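You operate a simulated robot arm through the tools that you are given. There is no shell and no other tool. Be economical: measure what you need, move in short steps, check, and stop when the job is done.

The job below is to be done with a simulated robot arm. You get a single attempt, and the scene is never put back.

JOB
Press the bush flush into the blue wheel.
Fine: the wheel then goes in the wheel tray; leave the press slide out.

Only the result counts: the job must be done as asked and must still hold three seconds after the hand-in. Knocking over, shifting, dropping, spilling or breaking anything else fails it.

ROBOT AND FRAMES
A 7-joint arm with a two-finger parallel gripper, fixed in place. Base frame: the origin is at the foot of the arm, x ahead of it, y to its left, z up; the work surface is at about z = 0.78. Readings come in m, degrees, newtons and seconds.
With the tool pointing down near the work surface it reaches from about 0.22 to 0.68 m from the base axis. Its first joint turns from -66.0 to 66.0 degrees. Payload 2.4 kg.
The TCP is the grasp point between the finger pads, 0.03 m short of the fingertips. In the tool frame z runs along the fingers and y along their closing line. The gripper opens to 0.094 m. The fingers are 0.028 m wide and 0.01 m thick; the gripper's body (0.05 by 0.096 m) begins 0.055 m behind the TCP.
Orientation is that of the tool frame in the base frame, as a unit quaternion [w, x, y, z]. With the fingers straight down and closing along the base's y, the tool's x points along the base's -x, its y along +y and its z along -z.

CONTROLS
- The arm moves only by the tool nudge_tool. Its argument "steps" is a list of rows, each a list of 7 numbers: the shift along the tool's x, y, z in m, then the turn, a rotation vector about the tool's x, y, z in rad, then the finger opening in m, from 0 to 0.094. In form: [[x, y, z, ax, ay, az, gripper], ...]. A call has 1 to 10 rows; each row is the pose to reach, as a shift and turn from the pose commanded when the call began, along the tool's axes at that moment. Rows are played at 5 a second. More than 0.05 m and 8.6 degrees between two rows, or a gripper value outside its range, and nothing of the call is played. A pose out of reach is approached as far as the arm can. The call stops where the force on the tool passes 40 N (or 10 N more than at its start, if that is more) or the arm is blocked; 0.2 s more then pass. The fingers move at their own pace (about 0.153 m/s each) and stop on an object; they squeeze with about 38 N. The grip force told is the motor's: it shows also when the fingers shut on nothing. Time passes only in rows, and 0.2 s behind the last, so rows that repeat a pose let the fingers close. It gives the time, the measured TCP pose, the force on the tool (base axes), the opening and the grip force at its end, in the units of the frame above (readings bear some noise), with the torque about the TCP (base axes, N m) and any sound that the robot's microphone picked up, and new pictures: "views" is both (left out), scene, wrist or none.
- Cameras (640 x 400 px; columns grow to the right, rows downward): "scene" is fixed at [0.0384, 0.4704, 1.4534]; the picture's right is [-0.70, -0.71, 0.00], its down [-0.32, 0.32, -0.89] and it looks along [0.63, -0.63, -0.45] (base axes); focal length 334 px, centre (320, 200). "wrist" rides on the gripper at [0.076, 0.014, -0.102] in the tool frame; the picture's right is [-0.18, 0.98, 0.00], its down [-0.75, -0.14, -0.64] and it looks along [-0.63, -0.12, 0.77] (tool axes); focal length 243 px, centre (320, 200). There is no depth. A picture from a camera that has moved, and an enlarged one, comes with that camera's place and axes in the base frame and with its lens. The place of the scene camera against the robot may be out by one fixed shift of up to 0.012 m in any direction.
- inspect(camera, box): a new picture of the part [left, top, right, bottom] of that camera's present view, enlarged. It takes no simulated time.
- close_job(): hands the job in; it is judged then, once.

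Work in short steps. Places have to be worked out from the pictures, the camera data and where the tool is seen: move nearer, look again, correct. Check each grasp and each placing, and mend what went wrong. You have 120 turns and 200 pictures in all, those below and enlarged ones among them. Open the gripper and draw the arm clear of the work before you hand the job in, unless the task says otherwise; then end with one line.

The tools are called by a JSON object that holds its "api" and its "payload". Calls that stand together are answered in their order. nudge_tool: Moves the arm, as the interface text tells. Its arguments: {"type":"object","properties":{"steps":{"type":"array","items":{"type":"array","items":{"type":"number"}}},"views":{"type":"string","enum":["both","scene","wrist","none"]}},"required":["steps"]} The other tools are called the same way: inspect (camera, box) takes an enlarged picture of a part of a camera's view; close_job () hands the job in.

At the start:

```text
t: 0.0
tool_pos: [0.3285, 0.111, 1.3275]
tcp_rot: [0.0, 0.0, 1.0, 0.001]
contact_force: [-0.7, -1.0, 0.6]
ft_torque: [0.0, -0.05, 0.01]
width: 0.0941
grasp_force: 0.0
```

scene: 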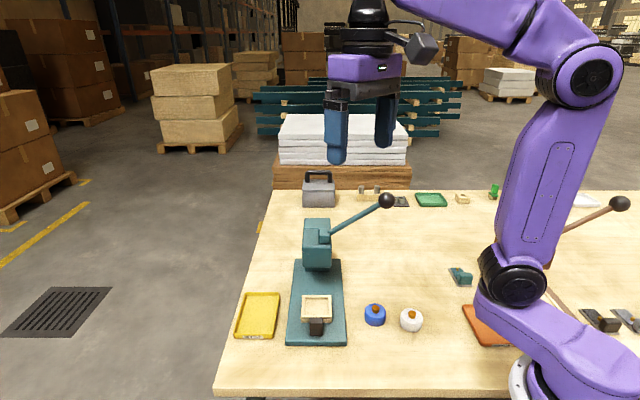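
wrist: 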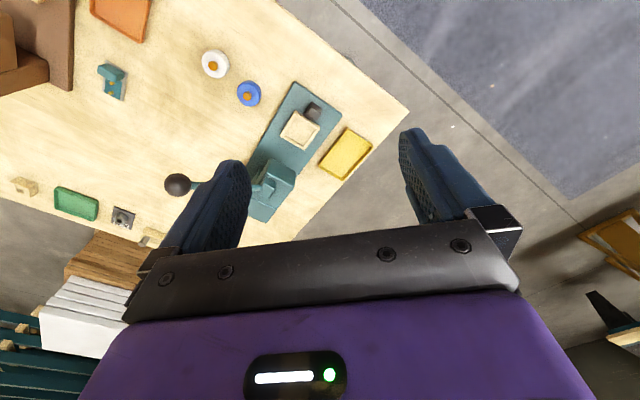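

I'll look closer at the press, the wheels and the trays before moving.

{"api": "inspect", "payload": {"camera": "scene", "box": [220, 180, 460, 350]}}

{"api": "inspect", "payload": {"camera": "scene", "box": [400, 170, 640, 350]}}

{"api": "inspect", "payload": {"camera": "wrist", "box": [180, 30, 420, 230]}}

```text
2.35 times, centred on (340, 265) of scene
camera zoom: at [0.0384, 0.4704, 1.4534], right [-0.7, -0.71, 0.0], down [-0.32, 0.32, -0.89], along [0.63, -0.63, -0.45], focal length 786 px, centre (273, 47)
```

zoom: 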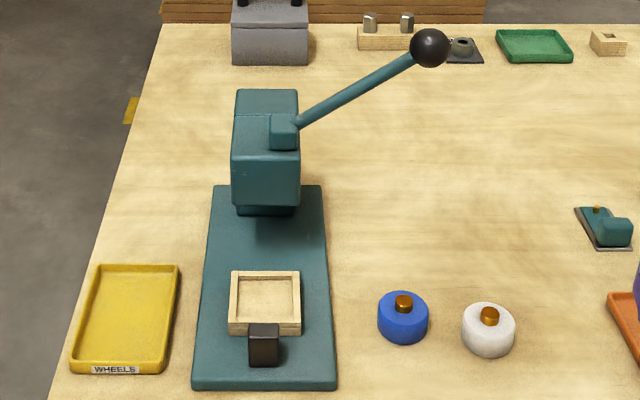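

```text
2.22 times, centred on (520, 260) of scene
camera zoom: at [0.0384, 0.4704, 1.4534], right [-0.7, -0.71, 0.0], down [-0.32, 0.32, -0.89], along [0.63, -0.63, -0.45], focal length 742 px, centre (-124, 67)
```

zoom: 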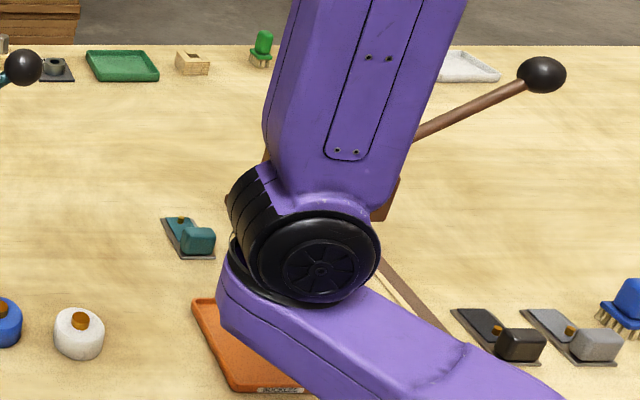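

```text
2.00 times, centred on (300, 130) of wrist
camera zoom: at [0.2539, 0.125, 1.4305], right [0.18, 0.98, 0.0], down [0.75, -0.14, 0.64], along [0.63, -0.12, -0.77], focal length 485 px, centre (360, 340)
```

zoom: 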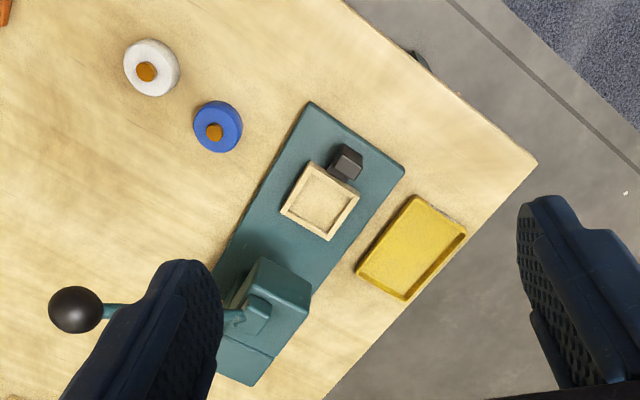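

The teal press (long axis at 45°) has a slide with a square nest, and its lever ball is near (0.475,-0.205,1.05). The blue wheel is near (0.40,-0.085). I'll move down and toward -y for a closer look, staying short of the press.

{"api": "nudge_tool", "payload": {"steps": [[0.005, -0.018, 0.038, 0, 0, 0, 0.094], [0.01, -0.036, 0.076, 0, 0, 0, 0.094], [0.015, -0.054, 0.114, 0, 0, 0, 0.094], [0.02, -0.072, 0.152, 0, 0, 0, 0.094], [0.025, -0.09, 0.19, 0, 0, 0, 0.094], [0.0285, -0.111, 0.2275, 0, 0, 0, 0.094]]}}

```text
t: 1.4
tool_pos: [0.2996, -0.002, 1.1002]
tcp_rot: [0.0, 0.0, 1.0, 0.001]
contact_force: [-0.4, -0.7, -0.3]
ft_torque: [0.04, -0.03, -0.04]
width: 0.094
grasp_force: 0.1
camera wrist: at [0.2228, 0.0132, 1.2026], right [0.18, 0.98, 0.0], down [0.75, -0.14, 0.64], along [0.63, -0.12, -0.77], focal length 243 px, centre (320, 200)
```

scene: 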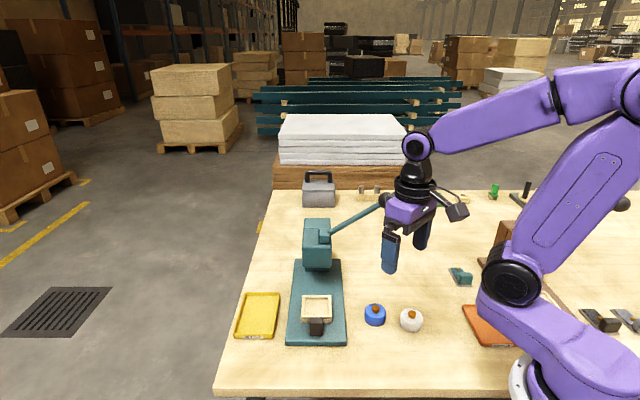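
wrist: 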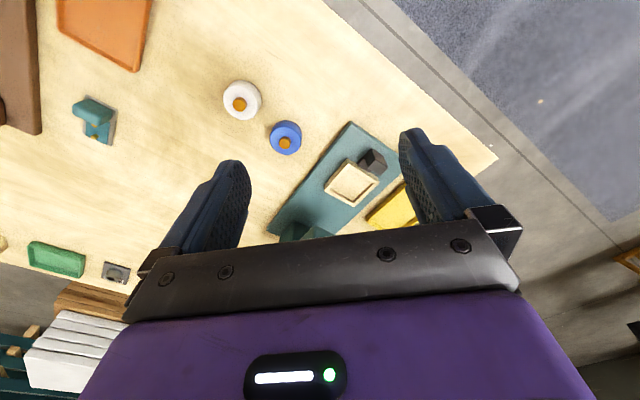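

The wheel again computes to about (0.403,-0.085). I'll zoom in on the wheel and nest to get sizes.

{"api": "inspect", "payload": {"camera": "wrist", "box": [210, 70, 430, 245]}}

{"api": "inspect", "payload": {"camera": "scene", "box": [280, 270, 440, 350]}}

{"api": "inspect", "payload": {"camera": "scene", "box": [280, 180, 440, 290]}}

```text
2.29 times, centred on (320, 158) of wrist
camera zoom: at [0.2228, 0.0132, 1.2026], right [0.18, 0.98, 0.0], down [0.75, -0.14, 0.64], along [0.63, -0.12, -0.77], focal length 555 px, centre (320, 297)
```

zoom: 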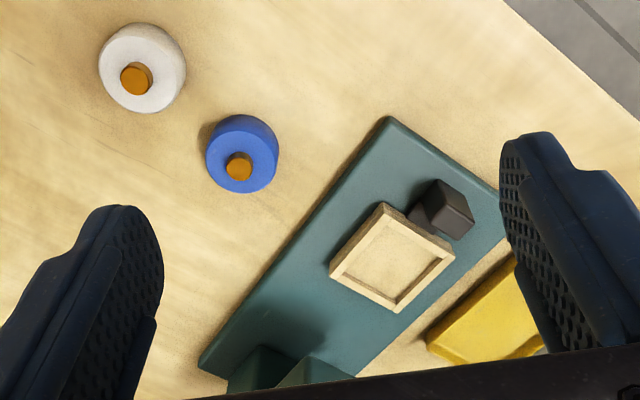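

```text
4.00 times, centred on (360, 310) of scene
camera zoom: at [0.0384, 0.4704, 1.4534], right [-0.7, -0.71, 0.0], down [-0.32, 0.32, -0.89], along [0.63, -0.63, -0.45], focal length 1335 px, centre (160, -240)
```

zoom: 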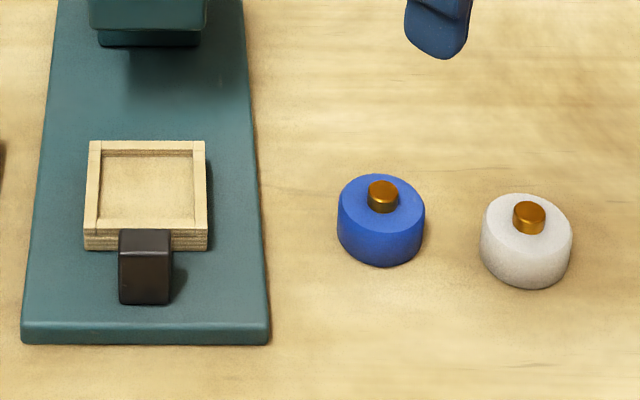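

```text
3.64 times, centred on (360, 235) of scene
camera zoom: at [0.0384, 0.4704, 1.4534], right [-0.7, -0.71, 0.0], down [-0.32, 0.32, -0.89], along [0.63, -0.63, -0.45], focal length 1214 px, centre (174, 73)
```

zoom: 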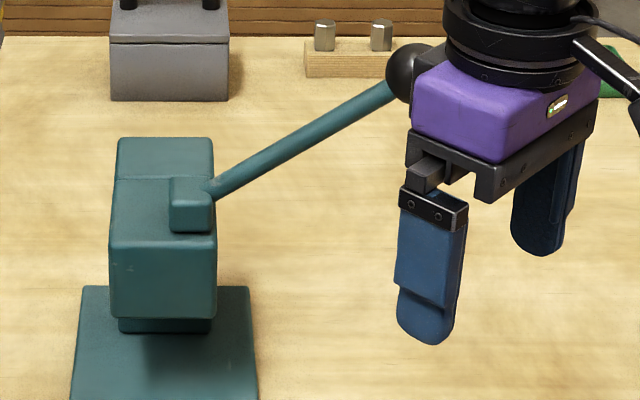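

Top of wheel ≈0.805, diameter ≈57 mm, bush protrudes ≈12 mm. I'll yaw 45° so the camera looks along the press and the fingers close across it (tool x = -f, y = -r), and hover over the blue wheel with the opening narrowed to clear the white one.

{"api": "nudge_tool", "payload": {"steps": [[-0.016, -0.0135, 0.02, 0, 0, 0.131, 0.08], [-0.033, -0.027, 0.05, 0, 0, 0.262, 0.08], [-0.05, -0.0405, 0.08, 0, 0, 0.393, 0.08], [-0.067, -0.054, 0.11, 0, 0, 0.524, 0.08], [-0.083, -0.0675, 0.14, 0, 0, 0.655, 0.08], [-0.1, -0.081, 0.17, 0, 0, 0.785, 0.08]]}}

```text
t: 2.8
tool_pos: [0.4012, -0.0792, 0.9305]
tcp_rot: [0.0, 0.384, 0.923, 0.002]
contact_force: [-0.2, -0.4, -0.4]
ft_torque: [-0.02, 0.02, 0.01]
width: 0.0799
grasp_force: 0.0
camera wrist: at [0.3582, -0.0157, 1.0333], right [0.83, 0.56, 0.0], down [0.43, -0.63, 0.64], along [0.36, -0.53, -0.77], focal length 243 px, centre (320, 200)
```

scene: 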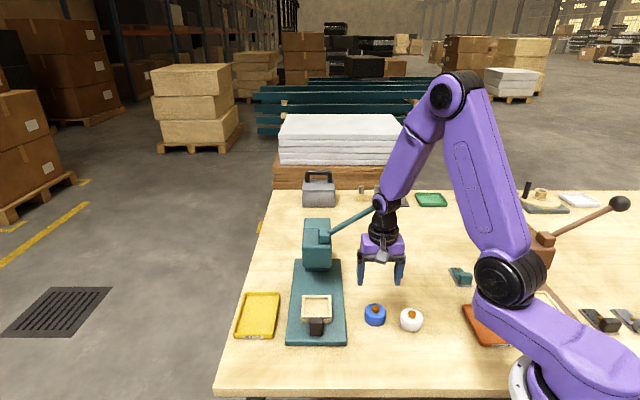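
wrist: 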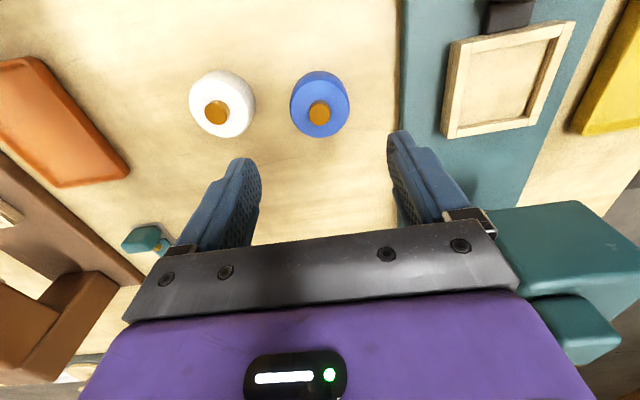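

Now nearly above the wheel; I'll zoom for an accurate centre.

{"api": "inspect", "payload": {"camera": "wrist", "box": [270, 55, 370, 150]}}

{"api": "inspect", "payload": {"camera": "wrist", "box": [400, 0, 640, 150]}}

```text
4.21 times, centred on (320, 102) of wrist
camera zoom: at [0.3582, -0.0157, 1.0333], right [0.83, 0.56, 0.0], down [0.43, -0.63, 0.64], along [0.36, -0.53, -0.77], focal length 1022 px, centre (320, 610)
```

zoom: 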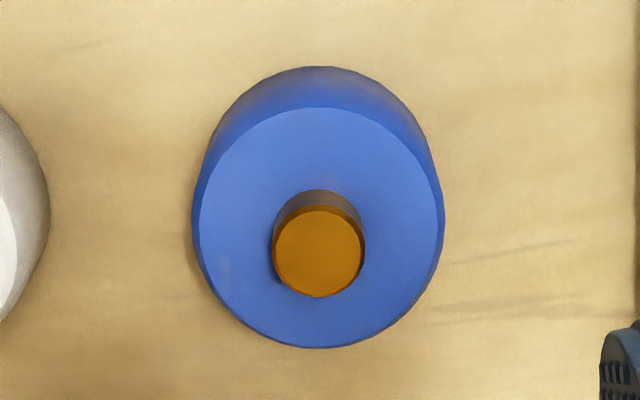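

```text
2.67 times, centred on (520, 75) of wrist
camera zoom: at [0.3582, -0.0157, 1.0333], right [0.83, 0.56, 0.0], down [0.43, -0.63, 0.64], along [0.36, -0.53, -0.77], focal length 647 px, centre (-213, 533)
```

zoom: 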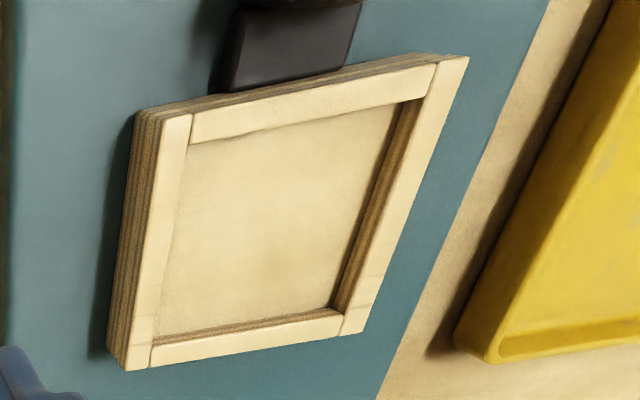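

Triangulated: wheel centre ≈(0.4025,-0.081), top z≈0.814, diameter ≈52–55 mm. I'll descend so the tips bite the top 12–13 mm (TCP z≈0.832), then close.

{"api": "nudge_tool", "payload": {"steps": [[-0.002, 0, 0.04, 0, 0, 0, 0.08], [-0.002, 0, 0.075, 0, 0, 0, 0.08], [-0.002, 0, 0.0985, 0, 0, 0, 0.08]]}}

```text
t: 3.6
tool_pos: [0.4039, -0.0819, 0.8318]
tcp_rot: [0.0, 0.384, 0.923, 0.001]
contact_force: [-0.5, -0.3, 0.1]
ft_torque: [-0.02, -0.03, -0.01]
width: 0.0802
grasp_force: 0.0
camera wrist: at [0.3599, -0.0176, 0.935], right [0.83, 0.56, 0.0], down [0.43, -0.63, 0.64], along [0.36, -0.53, -0.77], focal length 243 px, centre (320, 200)
```

scene: 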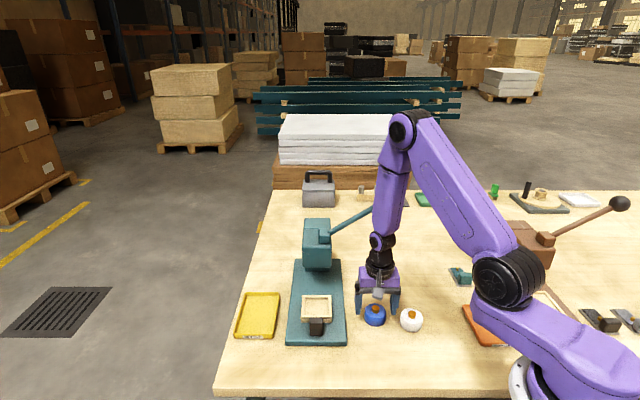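
wrist: 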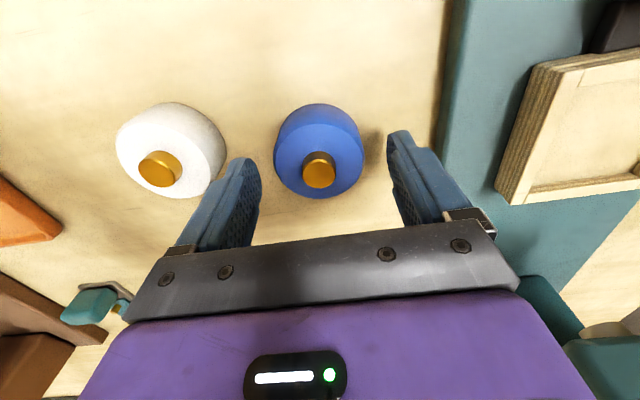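

Before closing I'll check the wheel's centring along the pads.

{"api": "inspect", "payload": {"camera": "wrist", "box": [220, 85, 420, 210]}}

{"api": "inspect", "payload": {"camera": "scene", "box": [335, 260, 435, 340]}}

```text
3.20 times, centred on (320, 148) of wrist
camera zoom: at [0.3599, -0.0176, 0.935], right [0.83, 0.56, 0.0], down [0.43, -0.63, 0.64], along [0.36, -0.53, -0.77], focal length 776 px, centre (320, 368)
```

zoom: 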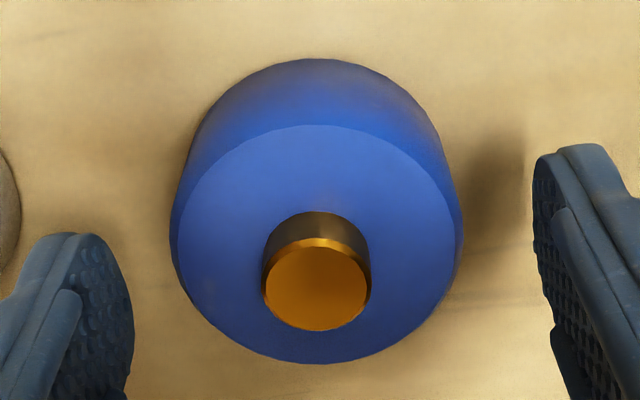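

```text
5.00 times, centred on (385, 300) of scene
camera zoom: at [0.0384, 0.4704, 1.4534], right [-0.7, -0.71, 0.0], down [-0.32, 0.32, -0.89], along [0.63, -0.63, -0.45], focal length 1669 px, centre (-5, -300)
```

zoom: 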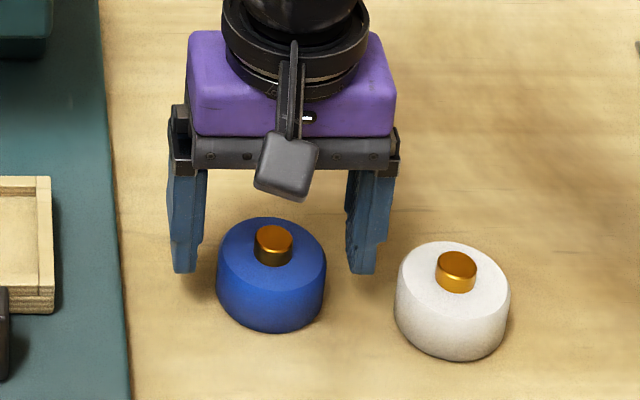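

The wheel centre is ≈2 mm toward the front of the pads' middle. I'll correct that, go 3 mm lower, and close.

{"api": "nudge_tool", "payload": {"steps": [[0.002, 0, 0.003, 0, 0, 0, 0.08], [0.002, 0, 0.003, 0, 0, 0, 0.045], [0.002, 0, 0.003, 0, 0, 0, 0.045], [0.002, 0, 0.003, 0, 0, 0, 0.045]], "views": "wrist"}}

```text
t: 4.6
tool_pos: [0.4009, -0.0797, 0.8294]
tcp_rot: [0.001, 0.382, 0.924, 0.0]
contact_force: [-0.7, 1.0, 0.1]
ft_torque: [0.02, 0.04, -0.02]
width: 0.0516
grasp_force: 37.8
camera wrist: at [0.3582, -0.0162, 0.9318], right [0.83, 0.56, 0.0], down [0.43, -0.63, 0.64], along [0.36, -0.53, -0.77], focal length 243 px, centre (320, 200)
```

wrist: 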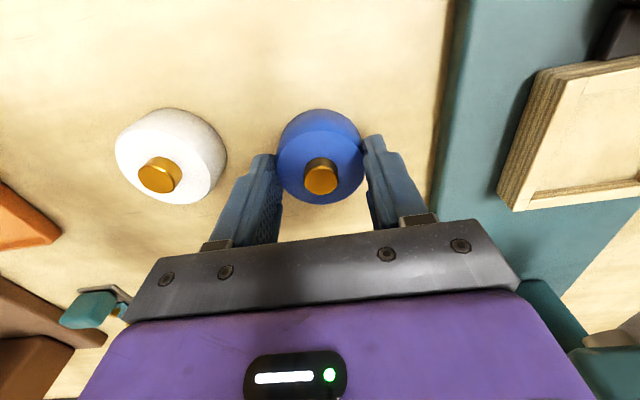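

The wheel is held (51.6 mm). I'll lift 70 mm and move most of the way across to the nest, then look.

{"api": "nudge_tool", "payload": {"steps": [[0, 0, -0.035, 0, 0, 0, 0.045], [0, 0, -0.07, 0, 0, 0, 0.045], [0, 0.045, -0.08, 0, 0, 0, 0.045], [-0.003, 0.09, -0.08, 0, 0, 0, 0.045], [-0.006, 0.12, -0.08, 0, 0, 0, 0.045]]}}

```text
t: 5.8
tool_pos: [0.4888, 0.0009, 0.9107]
tcp_rot: [-0.001, 0.383, 0.924, 0.0]
contact_force: [0.0, -0.5, -0.6]
ft_torque: [0.0, 0.02, -0.01]
width: 0.0519
grasp_force: 38.0
camera wrist: at [0.4458, 0.0643, 1.0119], right [0.83, 0.56, 0.0], down [0.43, -0.63, 0.64], along [0.36, -0.53, -0.77], focal length 243 px, centre (320, 200)
```

scene: 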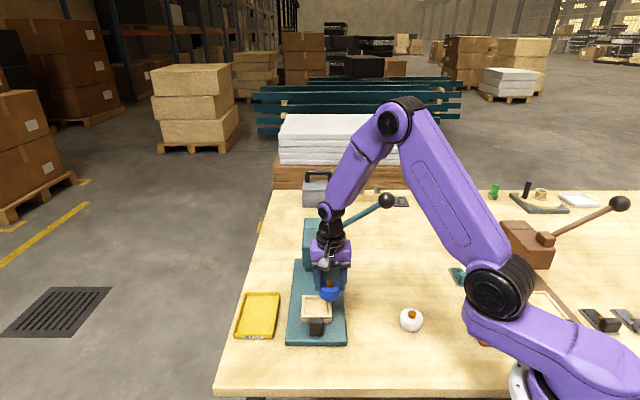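
wrist: 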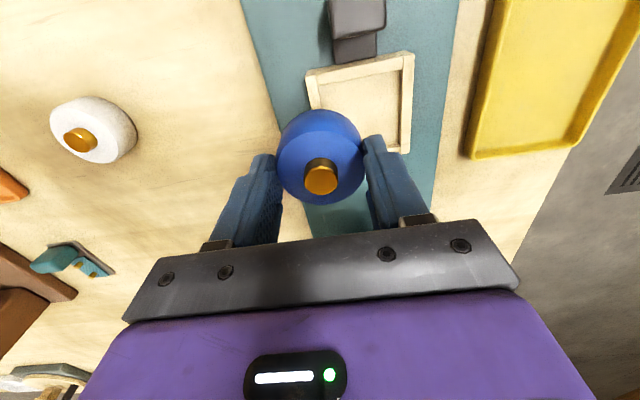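

{"api": "inspect", "payload": {"camera": "wrist", "box": [280, 0, 480, 170]}}

```text
2.35 times, centred on (380, 85) of wrist
camera zoom: at [0.4458, 0.0643, 1.0119], right [0.83, 0.56, 0.0], down [0.43, -0.63, 0.64], along [0.36, -0.53, -0.77], focal length 571 px, centre (179, 471)
```

zoom: 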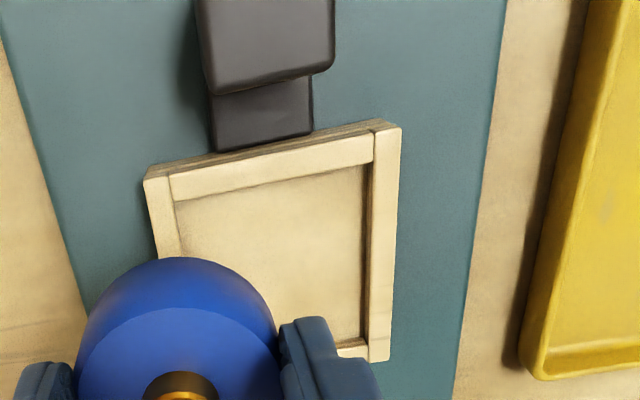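

Nest centre works out ≈(0.517,0.020), rim z≈0.817, inner width ≈58 mm vs 52 mm wheel. I'll move above it with the wheel bottom ~10 mm over the rim and check alignment.

{"api": "nudge_tool", "payload": {"steps": [[-0.0064, 0.0335, 0, 0, 0, 0, 0.045], [-0.0064, 0.0335, 0.018, 0, 0, 0, 0.045], [-0.0064, 0.0335, 0.034, 0, 0, 0, 0.045]]}}

{"api": "inspect", "payload": {"camera": "wrist", "box": [220, 50, 420, 240]}}

{"api": "inspect", "payload": {"camera": "scene", "box": [270, 260, 370, 350]}}

```text
t: 6.6
tool_pos: [0.5171, 0.0193, 0.8755]
tcp_rot: [0.0, 0.384, 0.924, 0.001]
contact_force: [-0.7, -0.5, -1.6]
ft_torque: [-0.01, 0.02, -0.04]
width: 0.0518
grasp_force: 38.4
camera wrist: at [0.474, 0.0831, 0.978], right [0.83, 0.56, 0.0], down [0.43, -0.63, 0.64], along [0.36, -0.53, -0.77], focal length 243 px, centre (320, 200)
```

scene: 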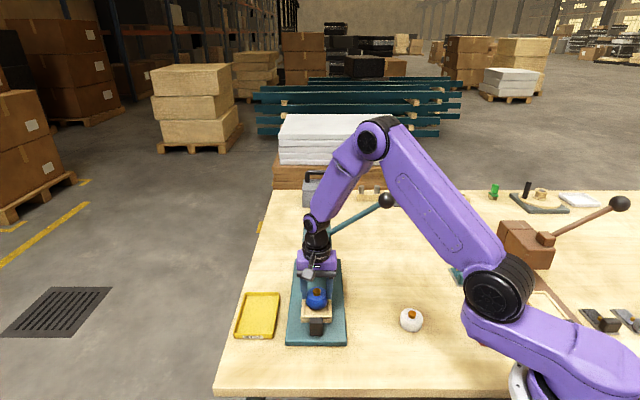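
wrist: 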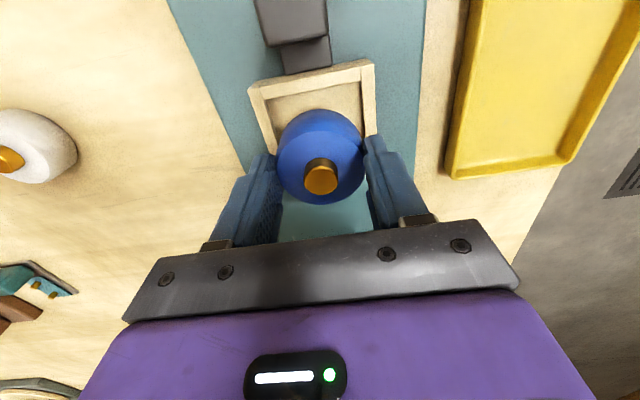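

```text
2.11 times, centred on (320, 145) of wrist
camera zoom: at [0.474, 0.0831, 0.978], right [0.83, 0.56, 0.0], down [0.43, -0.63, 0.64], along [0.36, -0.53, -0.77], focal length 511 px, centre (320, 316)
```

zoom: 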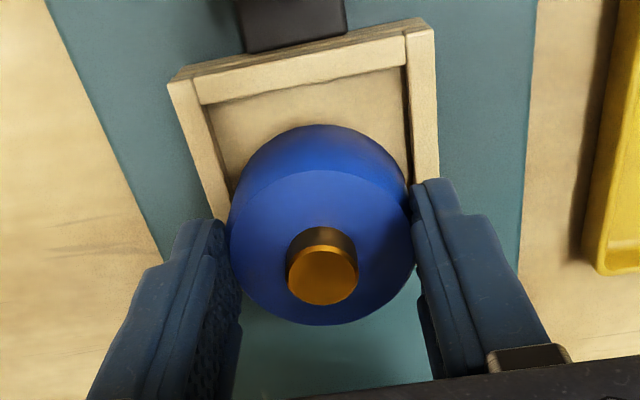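

```text
4.44 times, centred on (320, 305) of scene
camera zoom: at [0.0384, 0.4704, 1.4534], right [-0.7, -0.71, 0.0], down [-0.32, 0.32, -0.89], along [0.63, -0.63, -0.45], focal length 1484 px, centre (320, -267)
```

zoom: 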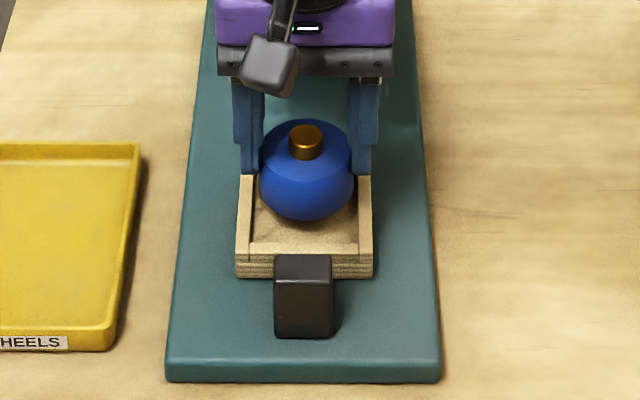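

Alignment is within 1 mm. I'll lower gently and watch the force.

{"api": "nudge_tool", "payload": {"steps": [[0, 0, 0.006, 0, 0, 0, 0.045], [0, 0, 0.012, 0, 0, 0, 0.045], [0, 0, 0.016, 0, 0, 0, 0.045], [0, 0, 0.018, 0, 0, 0, 0.045]]}}

{"api": "inspect", "payload": {"camera": "scene", "box": [270, 260, 370, 350]}}

```text
t: 7.6
tool_pos: [0.5181, 0.0181, 0.8579]
tcp_rot: [0.002, 0.384, 0.924, 0.001]
contact_force: [-5.2, -7.7, 34.0]
ft_torque: [-0.34, 0.2, 0.1]
width: 0.0523
grasp_force: 38.7
camera wrist: at [0.4755, 0.0818, 0.961], right [0.83, 0.56, 0.0], down [0.43, -0.63, 0.64], along [0.37, -0.53, -0.77], focal length 243 px, centre (320, 200)
```

scene: 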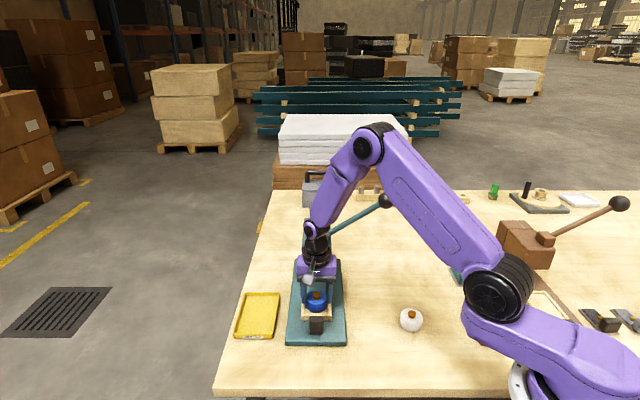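
wrist: 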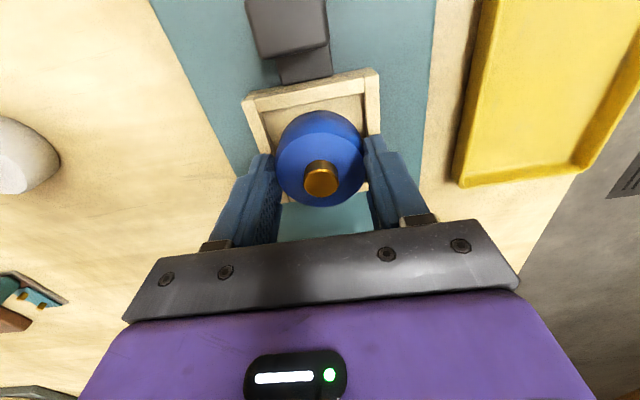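

```text
4.44 times, centred on (320, 305) of scene
camera zoom: at [0.0377, 0.4702, 1.4535], right [-0.7, -0.71, 0.0], down [-0.32, 0.32, -0.89], along [0.63, -0.63, -0.45], focal length 1484 px, centre (320, -267)
```

zoom: 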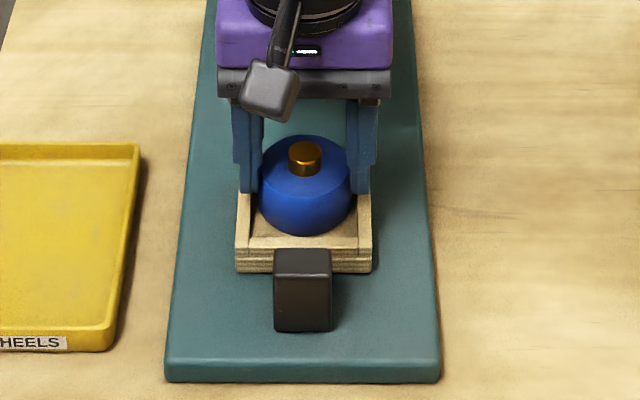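

Contact at 34 N with TCP z 0.858. I'll back off slightly to unload and look closely at whether it's seated or riding on a rim.

{"api": "nudge_tool", "payload": {"steps": [[0, 0, -0.001, 0, 0, 0, 0.045], [0, 0, -0.002, 0, 0, 0, 0.045]], "views": "none"}}

{"api": "inspect", "payload": {"camera": "wrist", "box": [220, 60, 400, 230]}}

{"api": "inspect", "payload": {"camera": "scene", "box": [290, 280, 350, 340]}}

```text
t: 8.2
tool_pos: [0.5181, 0.02, 0.8584]
tcp_rot: [0.0, 0.383, 0.924, 0.001]
contact_force: [1.6, -1.1, 9.7]
ft_torque: [-0.13, -0.28, 0.02]
width: 0.0521
grasp_force: 37.8
```

```text
2.35 times, centred on (310, 145) of wrist
camera zoom: at [0.474, 0.0837, 0.9612], right [0.82, 0.57, 0.0], down [0.43, -0.63, 0.64], along [0.36, -0.53, -0.77], focal length 571 px, centre (344, 329)
```

zoom: 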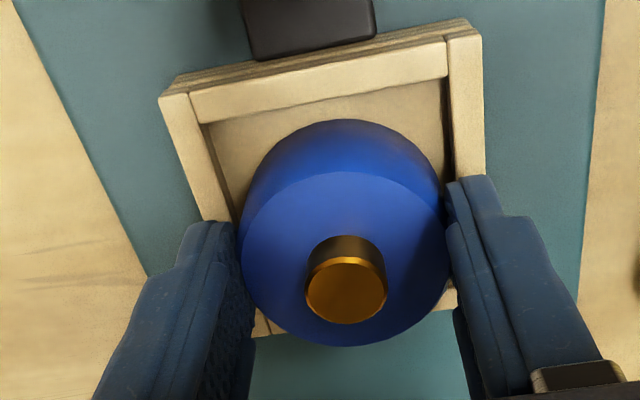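

```text
6.67 times, centred on (320, 310) of scene
camera zoom: at [0.0382, 0.4704, 1.4534], right [-0.7, -0.71, 0.0], down [-0.32, 0.32, -0.89], along [0.63, -0.63, -0.45], focal length 2226 px, centre (320, -533)
```

zoom: 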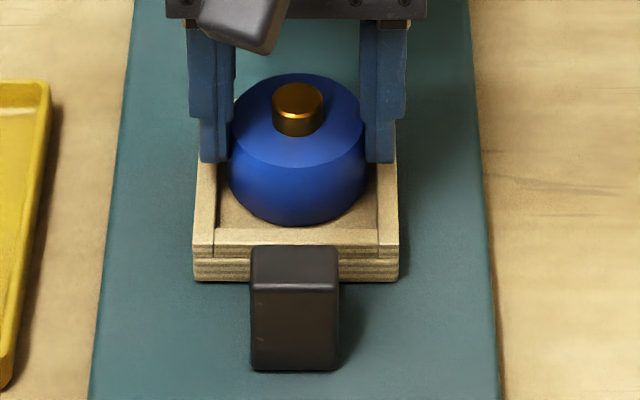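

Geometry indicates the wheel is centred in the nest with ~6 mm gaps and resting on its floor. I'll unload the remaining force and open modestly, then rise straight up.

{"api": "nudge_tool", "payload": {"steps": [[0, 0, -0.001, 0, 0, 0, 0.051], [0, 0, -0.001, 0, 0, 0, 0.058], [0, 0, -0.001, 0, 0, 0, 0.066], [0, 0, -0.001, 0, 0, 0, 0.066], [0, 0, -0.03, 0, 0, 0, 0.066], [0, 0, -0.07, 0, 0, 0, 0.066]]}}

{"api": "inspect", "payload": {"camera": "wrist", "box": [220, 40, 420, 230]}}

{"api": "inspect", "payload": {"camera": "scene", "box": [290, 270, 360, 340]}}

```text
t: 9.6
tool_pos: [0.5175, 0.0168, 0.9294]
tcp_rot: [-0.001, 0.382, 0.924, 0.001]
contact_force: [-0.3, -0.3, 0.5]
ft_torque: [-0.04, 0.02, 0.02]
width: 0.0659
grasp_force: 0.0
camera wrist: at [0.4747, 0.0813, 1.0311], right [0.83, 0.56, 0.0], down [0.43, -0.63, 0.64], along [0.36, -0.53, -0.77], focal length 243 px, centre (320, 200)
```

scene: 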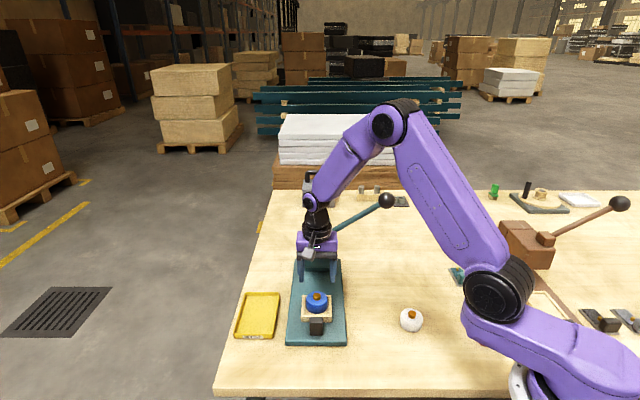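
wrist: 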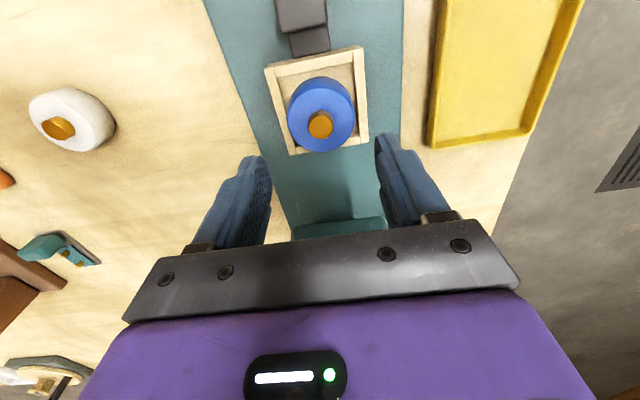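

```text
2.11 times, centred on (320, 135) of wrist
camera zoom: at [0.4747, 0.0813, 1.0311], right [0.83, 0.56, 0.0], down [0.43, -0.63, 0.64], along [0.36, -0.53, -0.77], focal length 511 px, centre (320, 337)
```

zoom: 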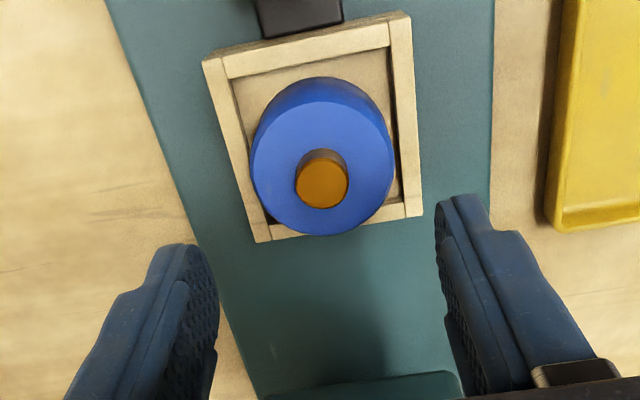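

```text
5.71 times, centred on (325, 305) of scene
camera zoom: at [0.0384, 0.4704, 1.4534], right [-0.7, -0.71, 0.0], down [-0.32, 0.32, -0.89], along [0.63, -0.63, -0.45], focal length 1908 px, centre (291, -400)
```

zoom: 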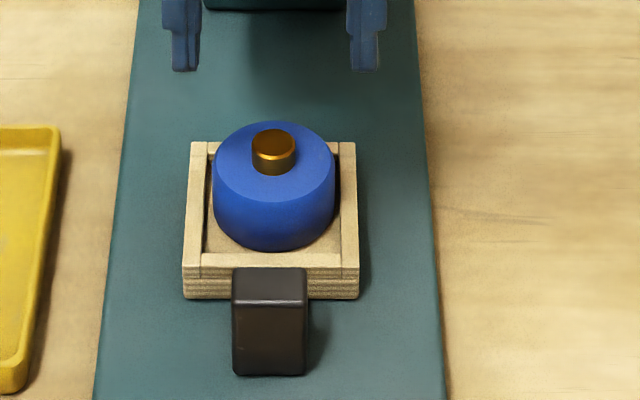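

The wheel is seated in the nest with the bush upright. Next I back off toward the front and lean the tool ~30° so the camera can see the press head and the handle.

{"api": "nudge_tool", "payload": {"steps": [[0.04, 0, -0.01, 0, 0, 0, 0.066], [0.08, 0, -0.02, 0, -0.13, 0, 0.04], [0.11, 0, -0.02, 0, -0.26, 0, 0.02], [0.14, 0, -0.02, 0, -0.39, 0, 0.0], [0.16, 0, -0.02, 0, -0.52, 0, 0.0], [0.16, 0, -0.02, 0, -0.52, 0, 0.0]]}}

```text
t: 11.0
tool_pos: [0.403, 0.1323, 0.9477]
tcp_rot: [0.238, 0.369, 0.893, -0.098]
contact_force: [0.0, -1.0, 0.0]
ft_torque: [0.02, 0.01, -0.02]
width: 0.0002
grasp_force: 32.9
camera wrist: at [0.3312, 0.2247, 0.9982], right [0.81, 0.58, 0.09], down [0.14, -0.34, 0.93], along [0.57, -0.74, -0.35], focal length 243 px, centre (320, 200)
```

scene: 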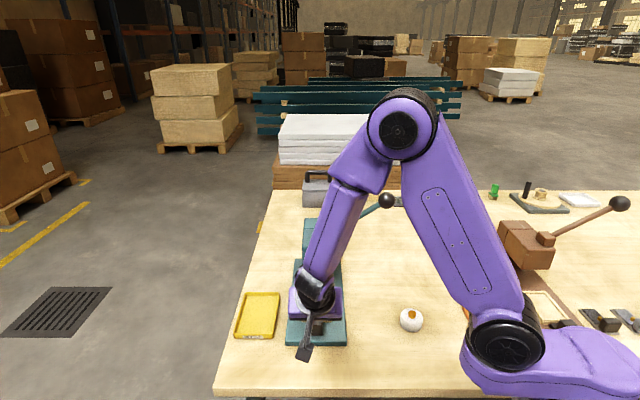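
wrist: 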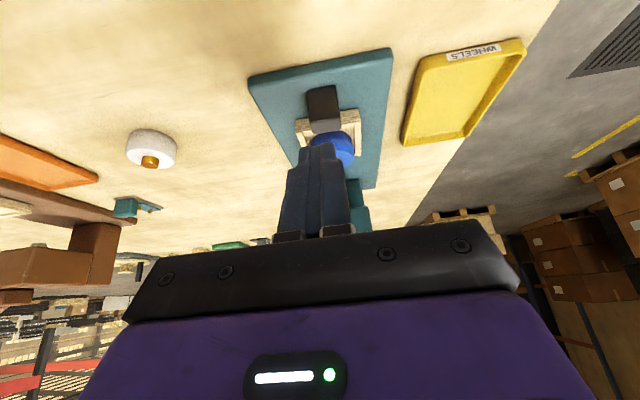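

The closed fingers hide the head; I'll open them in place and look between them.

{"api": "nudge_tool", "payload": {"steps": [[0, 0, 0, 0, 0, 0, 0.094], [0, 0, -0.02, 0, 0, 0, 0.094], [0, 0, -0.03, 0, 0, 0, 0.094]], "views": "none"}}

{"api": "inspect", "payload": {"camera": "wrist", "box": [220, 40, 420, 240]}}

```text
t: 11.8
tool_pos: [0.3945, 0.1423, 0.9751]
tcp_rot: [0.238, 0.37, 0.893, -0.098]
contact_force: [0.3, -0.1, 1.0]
ft_torque: [0.0, 0.0, 0.04]
width: 0.094
grasp_force: 0.1
```

```text
2.00 times, centred on (320, 140) of wrist
camera zoom: at [0.3222, 0.2357, 1.0263], right [0.81, 0.58, 0.09], down [0.14, -0.34, 0.93], along [0.57, -0.74, -0.35], focal length 485 px, centre (320, 320)
```

zoom: 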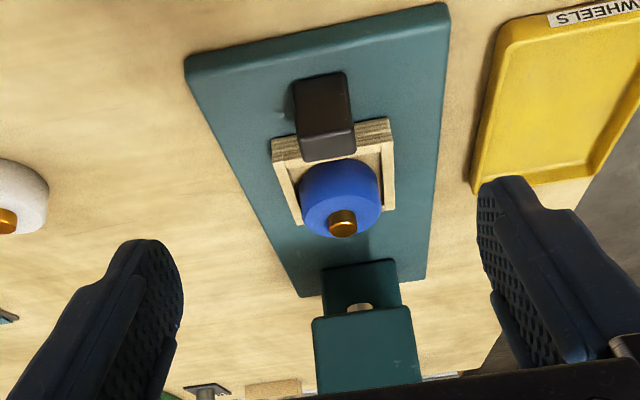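

Now the geometry is clear: head front ≈68 mm inward of the nest, bottom z≈0.89; handle centre ≈(0.463,0.074), top ≈0.845. I'll approach the handle with the tilted open gripper, stopping short to check.

{"api": "nudge_tool", "payload": {"steps": [[-0.005, 0, 0.04, 0, 0, 0, 0.08], [-0.01, 0, 0.08, 0, 0, 0, 0.07], [-0.0168, 0, 0.115, 0, 0, 0, 0.065], [-0.0168, 0, 0.13, 0, 0, 0, 0.065]]}}

{"api": "inspect", "payload": {"camera": "wrist", "box": [220, 40, 420, 240]}}

{"api": "inspect", "payload": {"camera": "scene", "box": [270, 270, 370, 350]}}

```text
t: 12.8
tool_pos: [0.4524, 0.0862, 0.8701]
tcp_rot: [0.237, 0.37, 0.893, -0.097]
contact_force: [0.9, -0.7, -0.4]
ft_torque: [-0.01, 0.01, -0.01]
width: 0.065
grasp_force: 0.1
camera wrist: at [0.3791, 0.1793, 0.9208], right [0.81, 0.58, 0.09], down [0.14, -0.34, 0.93], along [0.57, -0.74, -0.35], focal length 243 px, centre (320, 200)
```

scene: 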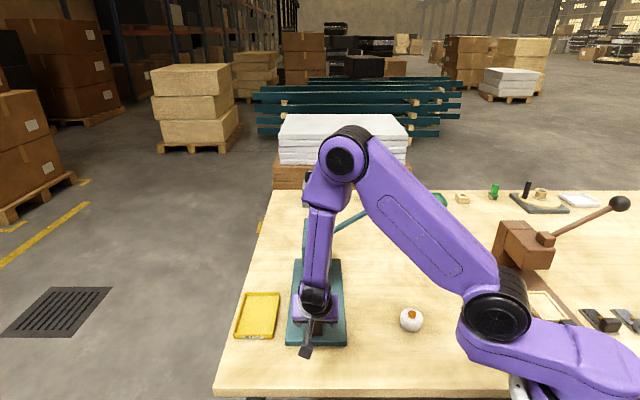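
wrist: 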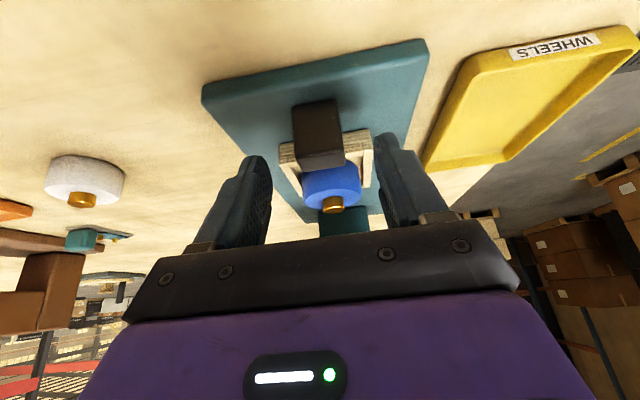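

```text
2.00 times, centred on (320, 140) of wrist
camera zoom: at [0.3791, 0.1793, 0.9208], right [0.81, 0.58, 0.09], down [0.14, -0.34, 0.93], along [0.57, -0.74, -0.35], focal length 485 px, centre (320, 320)
```

zoom: 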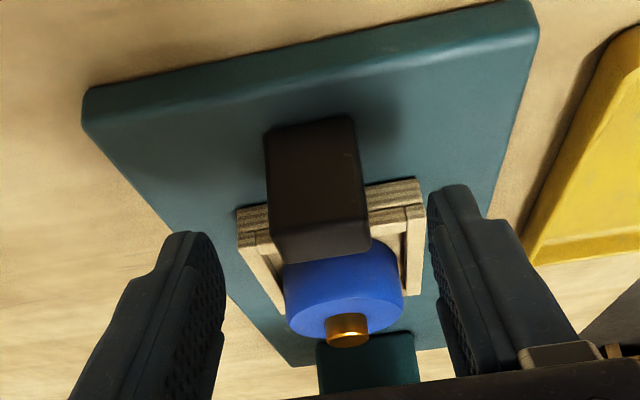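

```text
5.00 times, centred on (320, 310) of scene
camera zoom: at [0.0384, 0.4704, 1.4534], right [-0.7, -0.71, 0.0], down [-0.32, 0.32, -0.89], along [0.63, -0.63, -0.45], focal length 1669 px, centre (320, -350)
```

zoom: 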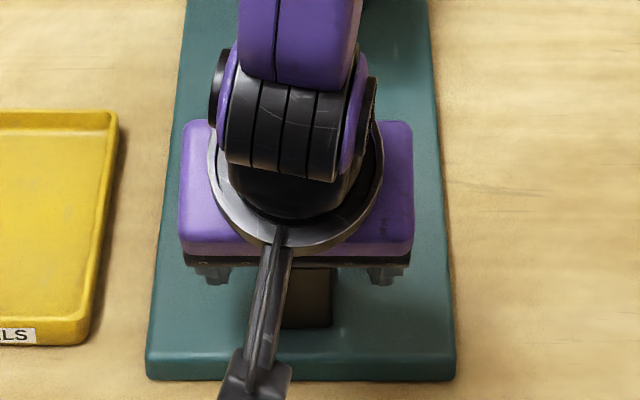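

The handle is centred between the fingers; its front face is ≈(0.464,0.075). I'll advance 34 mm along the tool axis and grip it.

{"api": "nudge_tool", "payload": {"steps": [[0, 0, 0.018, 0, 0, 0, 0.065], [0, 0, 0.034, 0, 0, 0, 0.065], [0, 0, 0.034, 0, 0, 0, 0.045], [0, 0, 0.034, 0, 0, 0, 0.025], [0, 0, 0.034, 0, 0, 0, 0.025]], "views": "wrist"}}

```text
t: 14.0
tool_pos: [0.4626, 0.0735, 0.8411]
tcp_rot: [0.24, 0.37, 0.892, -0.099]
contact_force: [-4.5, -6.3, 22.1]
ft_torque: [-1.09, -0.44, -0.03]
width: 0.0318
grasp_force: 44.6
camera wrist: at [0.3919, 0.1667, 0.8916], right [0.81, 0.58, 0.09], down [0.13, -0.34, 0.93], along [0.57, -0.74, -0.35], focal length 243 px, centre (320, 200)
```

wrist: 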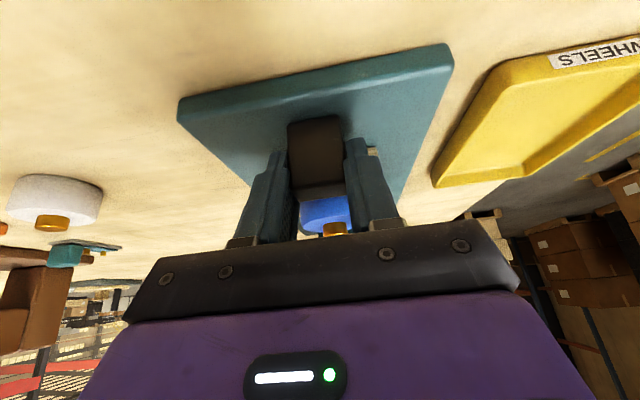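

Handle gripped (31.8 mm) with some vertical strain; I'll relieve it by raising 2 mm and push inward slowly.

{"api": "nudge_tool", "payload": {"steps": [[-0.001, 0, -0.0017, 0, 0, 0, 0.025], [-0.0097, 0, 0.0033, 0, 0, 0, 0.025], [-0.0184, 0, 0.0082, 0, 0, 0, 0.025], [-0.027, 0, 0.0132, 0, 0, 0, 0.025], [-0.0357, 0, 0.0182, 0, 0, 0, 0.025], [-0.0444, 0, 0.0231, 0, 0, 0, 0.025]]}}

```text
t: 15.4
tool_pos: [0.4974, 0.0397, 0.8426]
tcp_rot: [0.235, 0.369, 0.894, -0.098]
contact_force: [-0.5, 2.1, -36.5]
ft_torque: [0.29, -0.02, 0.09]
width: 0.0319
grasp_force: 45.2
camera wrist: at [0.426, 0.1323, 0.894], right [0.81, 0.58, 0.09], down [0.14, -0.34, 0.93], along [0.57, -0.74, -0.36], focal length 243 px, centre (320, 200)
```

scene: 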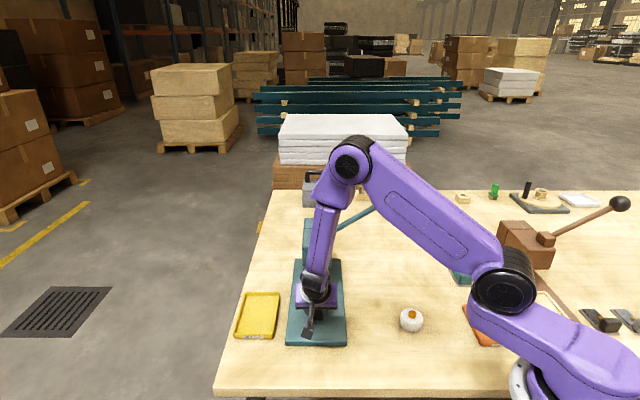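
wrist: 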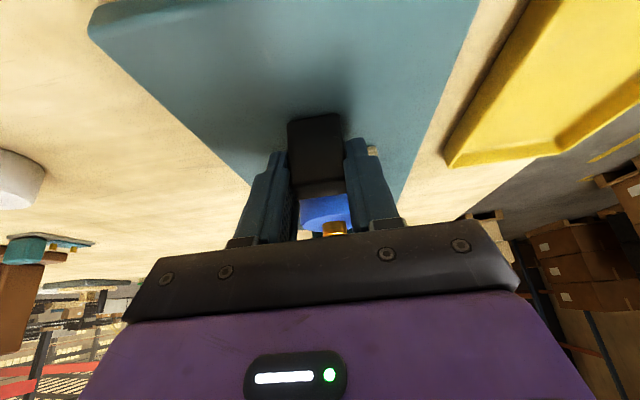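

The slide moves freely (≈48 mm so far) but I'm pulling up; lower 1.5 mm and continue inward toward the stop.

{"api": "nudge_tool", "payload": {"steps": [[0.0007, 0, 0.0013, 0, 0, 0, 0.025], [-0.0079, 0, 0.0063, 0, 0, 0, 0.025], [-0.0166, 0, 0.0112, 0, 0, 0, 0.025], [-0.0253, 0, 0.0162, 0, 0, 0, 0.025], [-0.034, 0, 0.0212, 0, 0, 0, 0.025]]}}

```text
t: 16.6
tool_pos: [0.5277, 0.0088, 0.843]
tcp_rot: [0.238, 0.37, 0.893, -0.099]
contact_force: [-3.0, -3.2, 0.5]
ft_torque: [-0.13, 0.3, 0.1]
width: 0.0317
grasp_force: 44.7
camera wrist: at [0.4553, 0.103, 0.8934], right [0.81, 0.58, 0.09], down [0.13, -0.34, 0.93], along [0.57, -0.74, -0.35], focal length 243 px, centre (320, 200)
```

scene: 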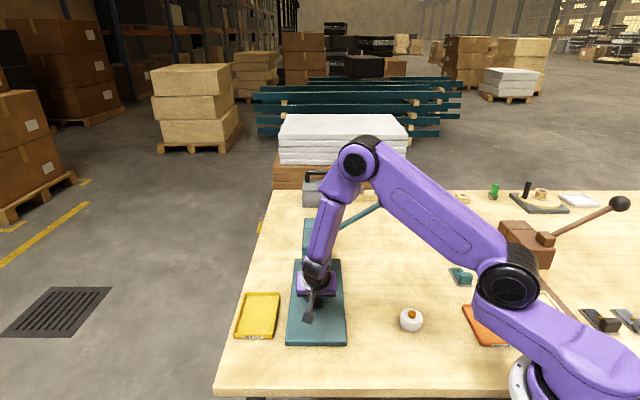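
wrist: 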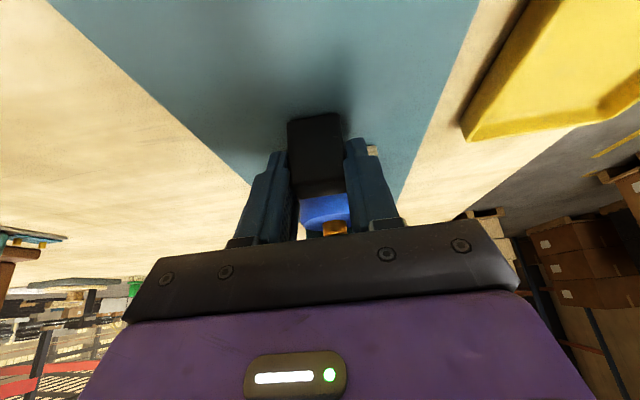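

≈92 mm in, still free. Continue in small steps until the stop is felt.

{"api": "nudge_tool", "payload": {"steps": [[-0.0043, 0, 0.0025, 0, 0, 0, 0.025], [-0.0087, 0, 0.005, 0, 0, 0, 0.025], [-0.013, 0, 0.0075, 0, 0, 0, 0.025], [-0.0174, 0, 0.01, 0, 0, 0, 0.025]], "views": "wrist"}}

```text
t: 17.4
tool_pos: [0.5334, 0.0037, 0.8412]
tcp_rot: [0.235, 0.371, 0.893, -0.099]
contact_force: [-13.7, 3.3, 16.3]
ft_torque: [-0.05, 0.16, -0.24]
width: 0.0319
grasp_force: 45.0
stopped in row 4: the force on the tool passed its limit at 51 N (the readings are from after the stop); the commanded pose is now the measured one
camera wrist: at [0.4619, 0.0965, 0.8933], right [0.81, 0.58, 0.09], down [0.14, -0.34, 0.93], along [0.57, -0.74, -0.35], focal length 243 px, centre (320, 200)
```

wrist: 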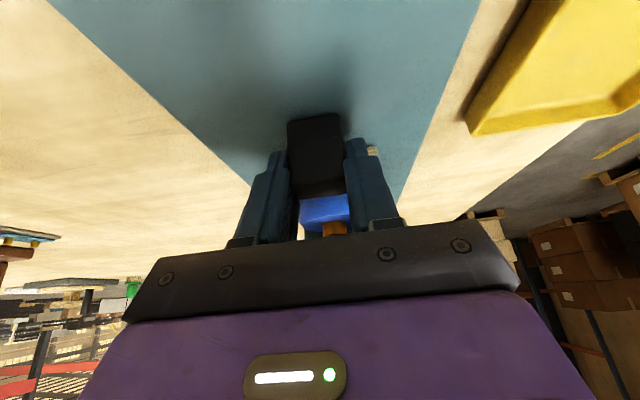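

The stop is reached at ≈100 mm travel. I'll release, draw back along the tool axis, and look at the wheel under the ram.

{"api": "nudge_tool", "payload": {"steps": [[0, 0, 0, 0, 0, 0, 0.05], [0, 0, 0, 0, 0, 0, 0.065], [0, 0, -0.03, 0, 0, 0, 0.07], [0, 0, -0.07, 0, 0, 0, 0.094], [0, 0, -0.11, 0, 0, 0, 0.094], [0.02, 0, -0.14, 0, 0, 0, 0.094]]}}

{"api": "inspect", "payload": {"camera": "wrist", "box": [220, 40, 420, 240]}}

{"api": "inspect", "payload": {"camera": "scene", "box": [270, 190, 420, 350]}}

```text
t: 18.8
tool_pos: [0.4732, 0.0645, 0.9533]
tcp_rot: [0.236, 0.369, 0.893, -0.099]
contact_force: [-0.4, 0.7, -0.7]
ft_torque: [0.03, 0.01, 0.0]
width: 0.094
grasp_force: 0.0
camera wrist: at [0.4005, 0.1569, 1.0055], right [0.81, 0.58, 0.09], down [0.14, -0.34, 0.93], along [0.57, -0.74, -0.36], focal length 243 px, centre (320, 200)
```

scene: 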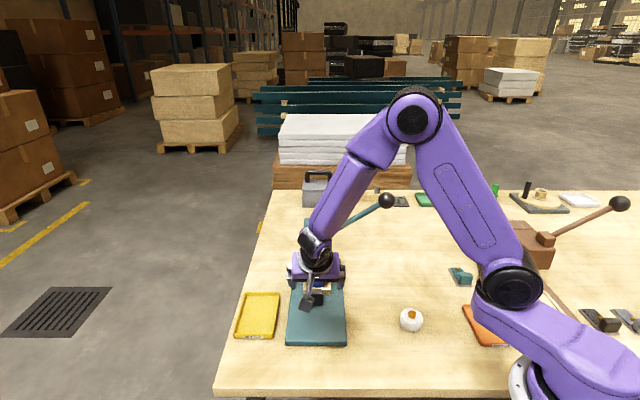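
wrist: 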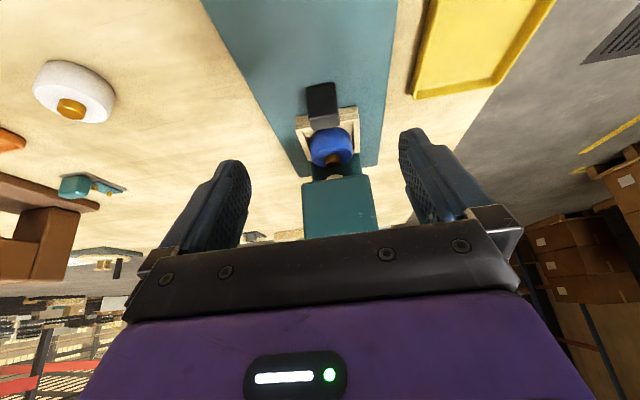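

```text
2.00 times, centred on (320, 140) of wrist
camera zoom: at [0.4005, 0.1569, 1.0055], right [0.81, 0.58, 0.09], down [0.14, -0.34, 0.93], along [0.57, -0.74, -0.36], focal length 485 px, centre (320, 320)
```

zoom: 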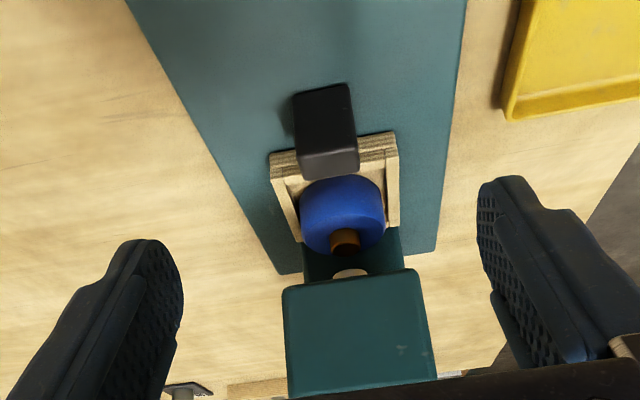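

```text
2.50 times, centred on (345, 270) of scene
camera zoom: at [0.0384, 0.4704, 1.4534], right [-0.7, -0.71, 0.0], down [-0.32, 0.32, -0.89], along [0.63, -0.63, -0.45], focal length 835 px, centre (258, 25)
```

zoom: 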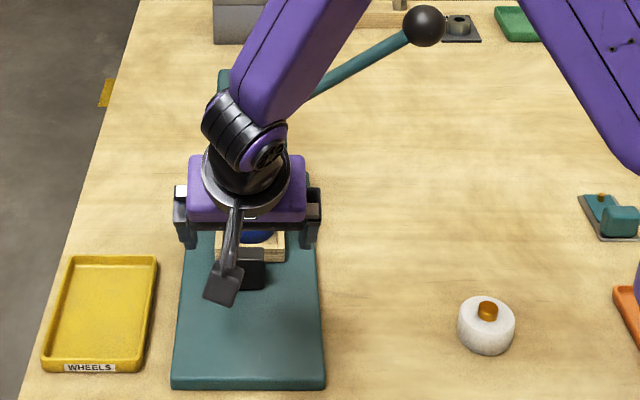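

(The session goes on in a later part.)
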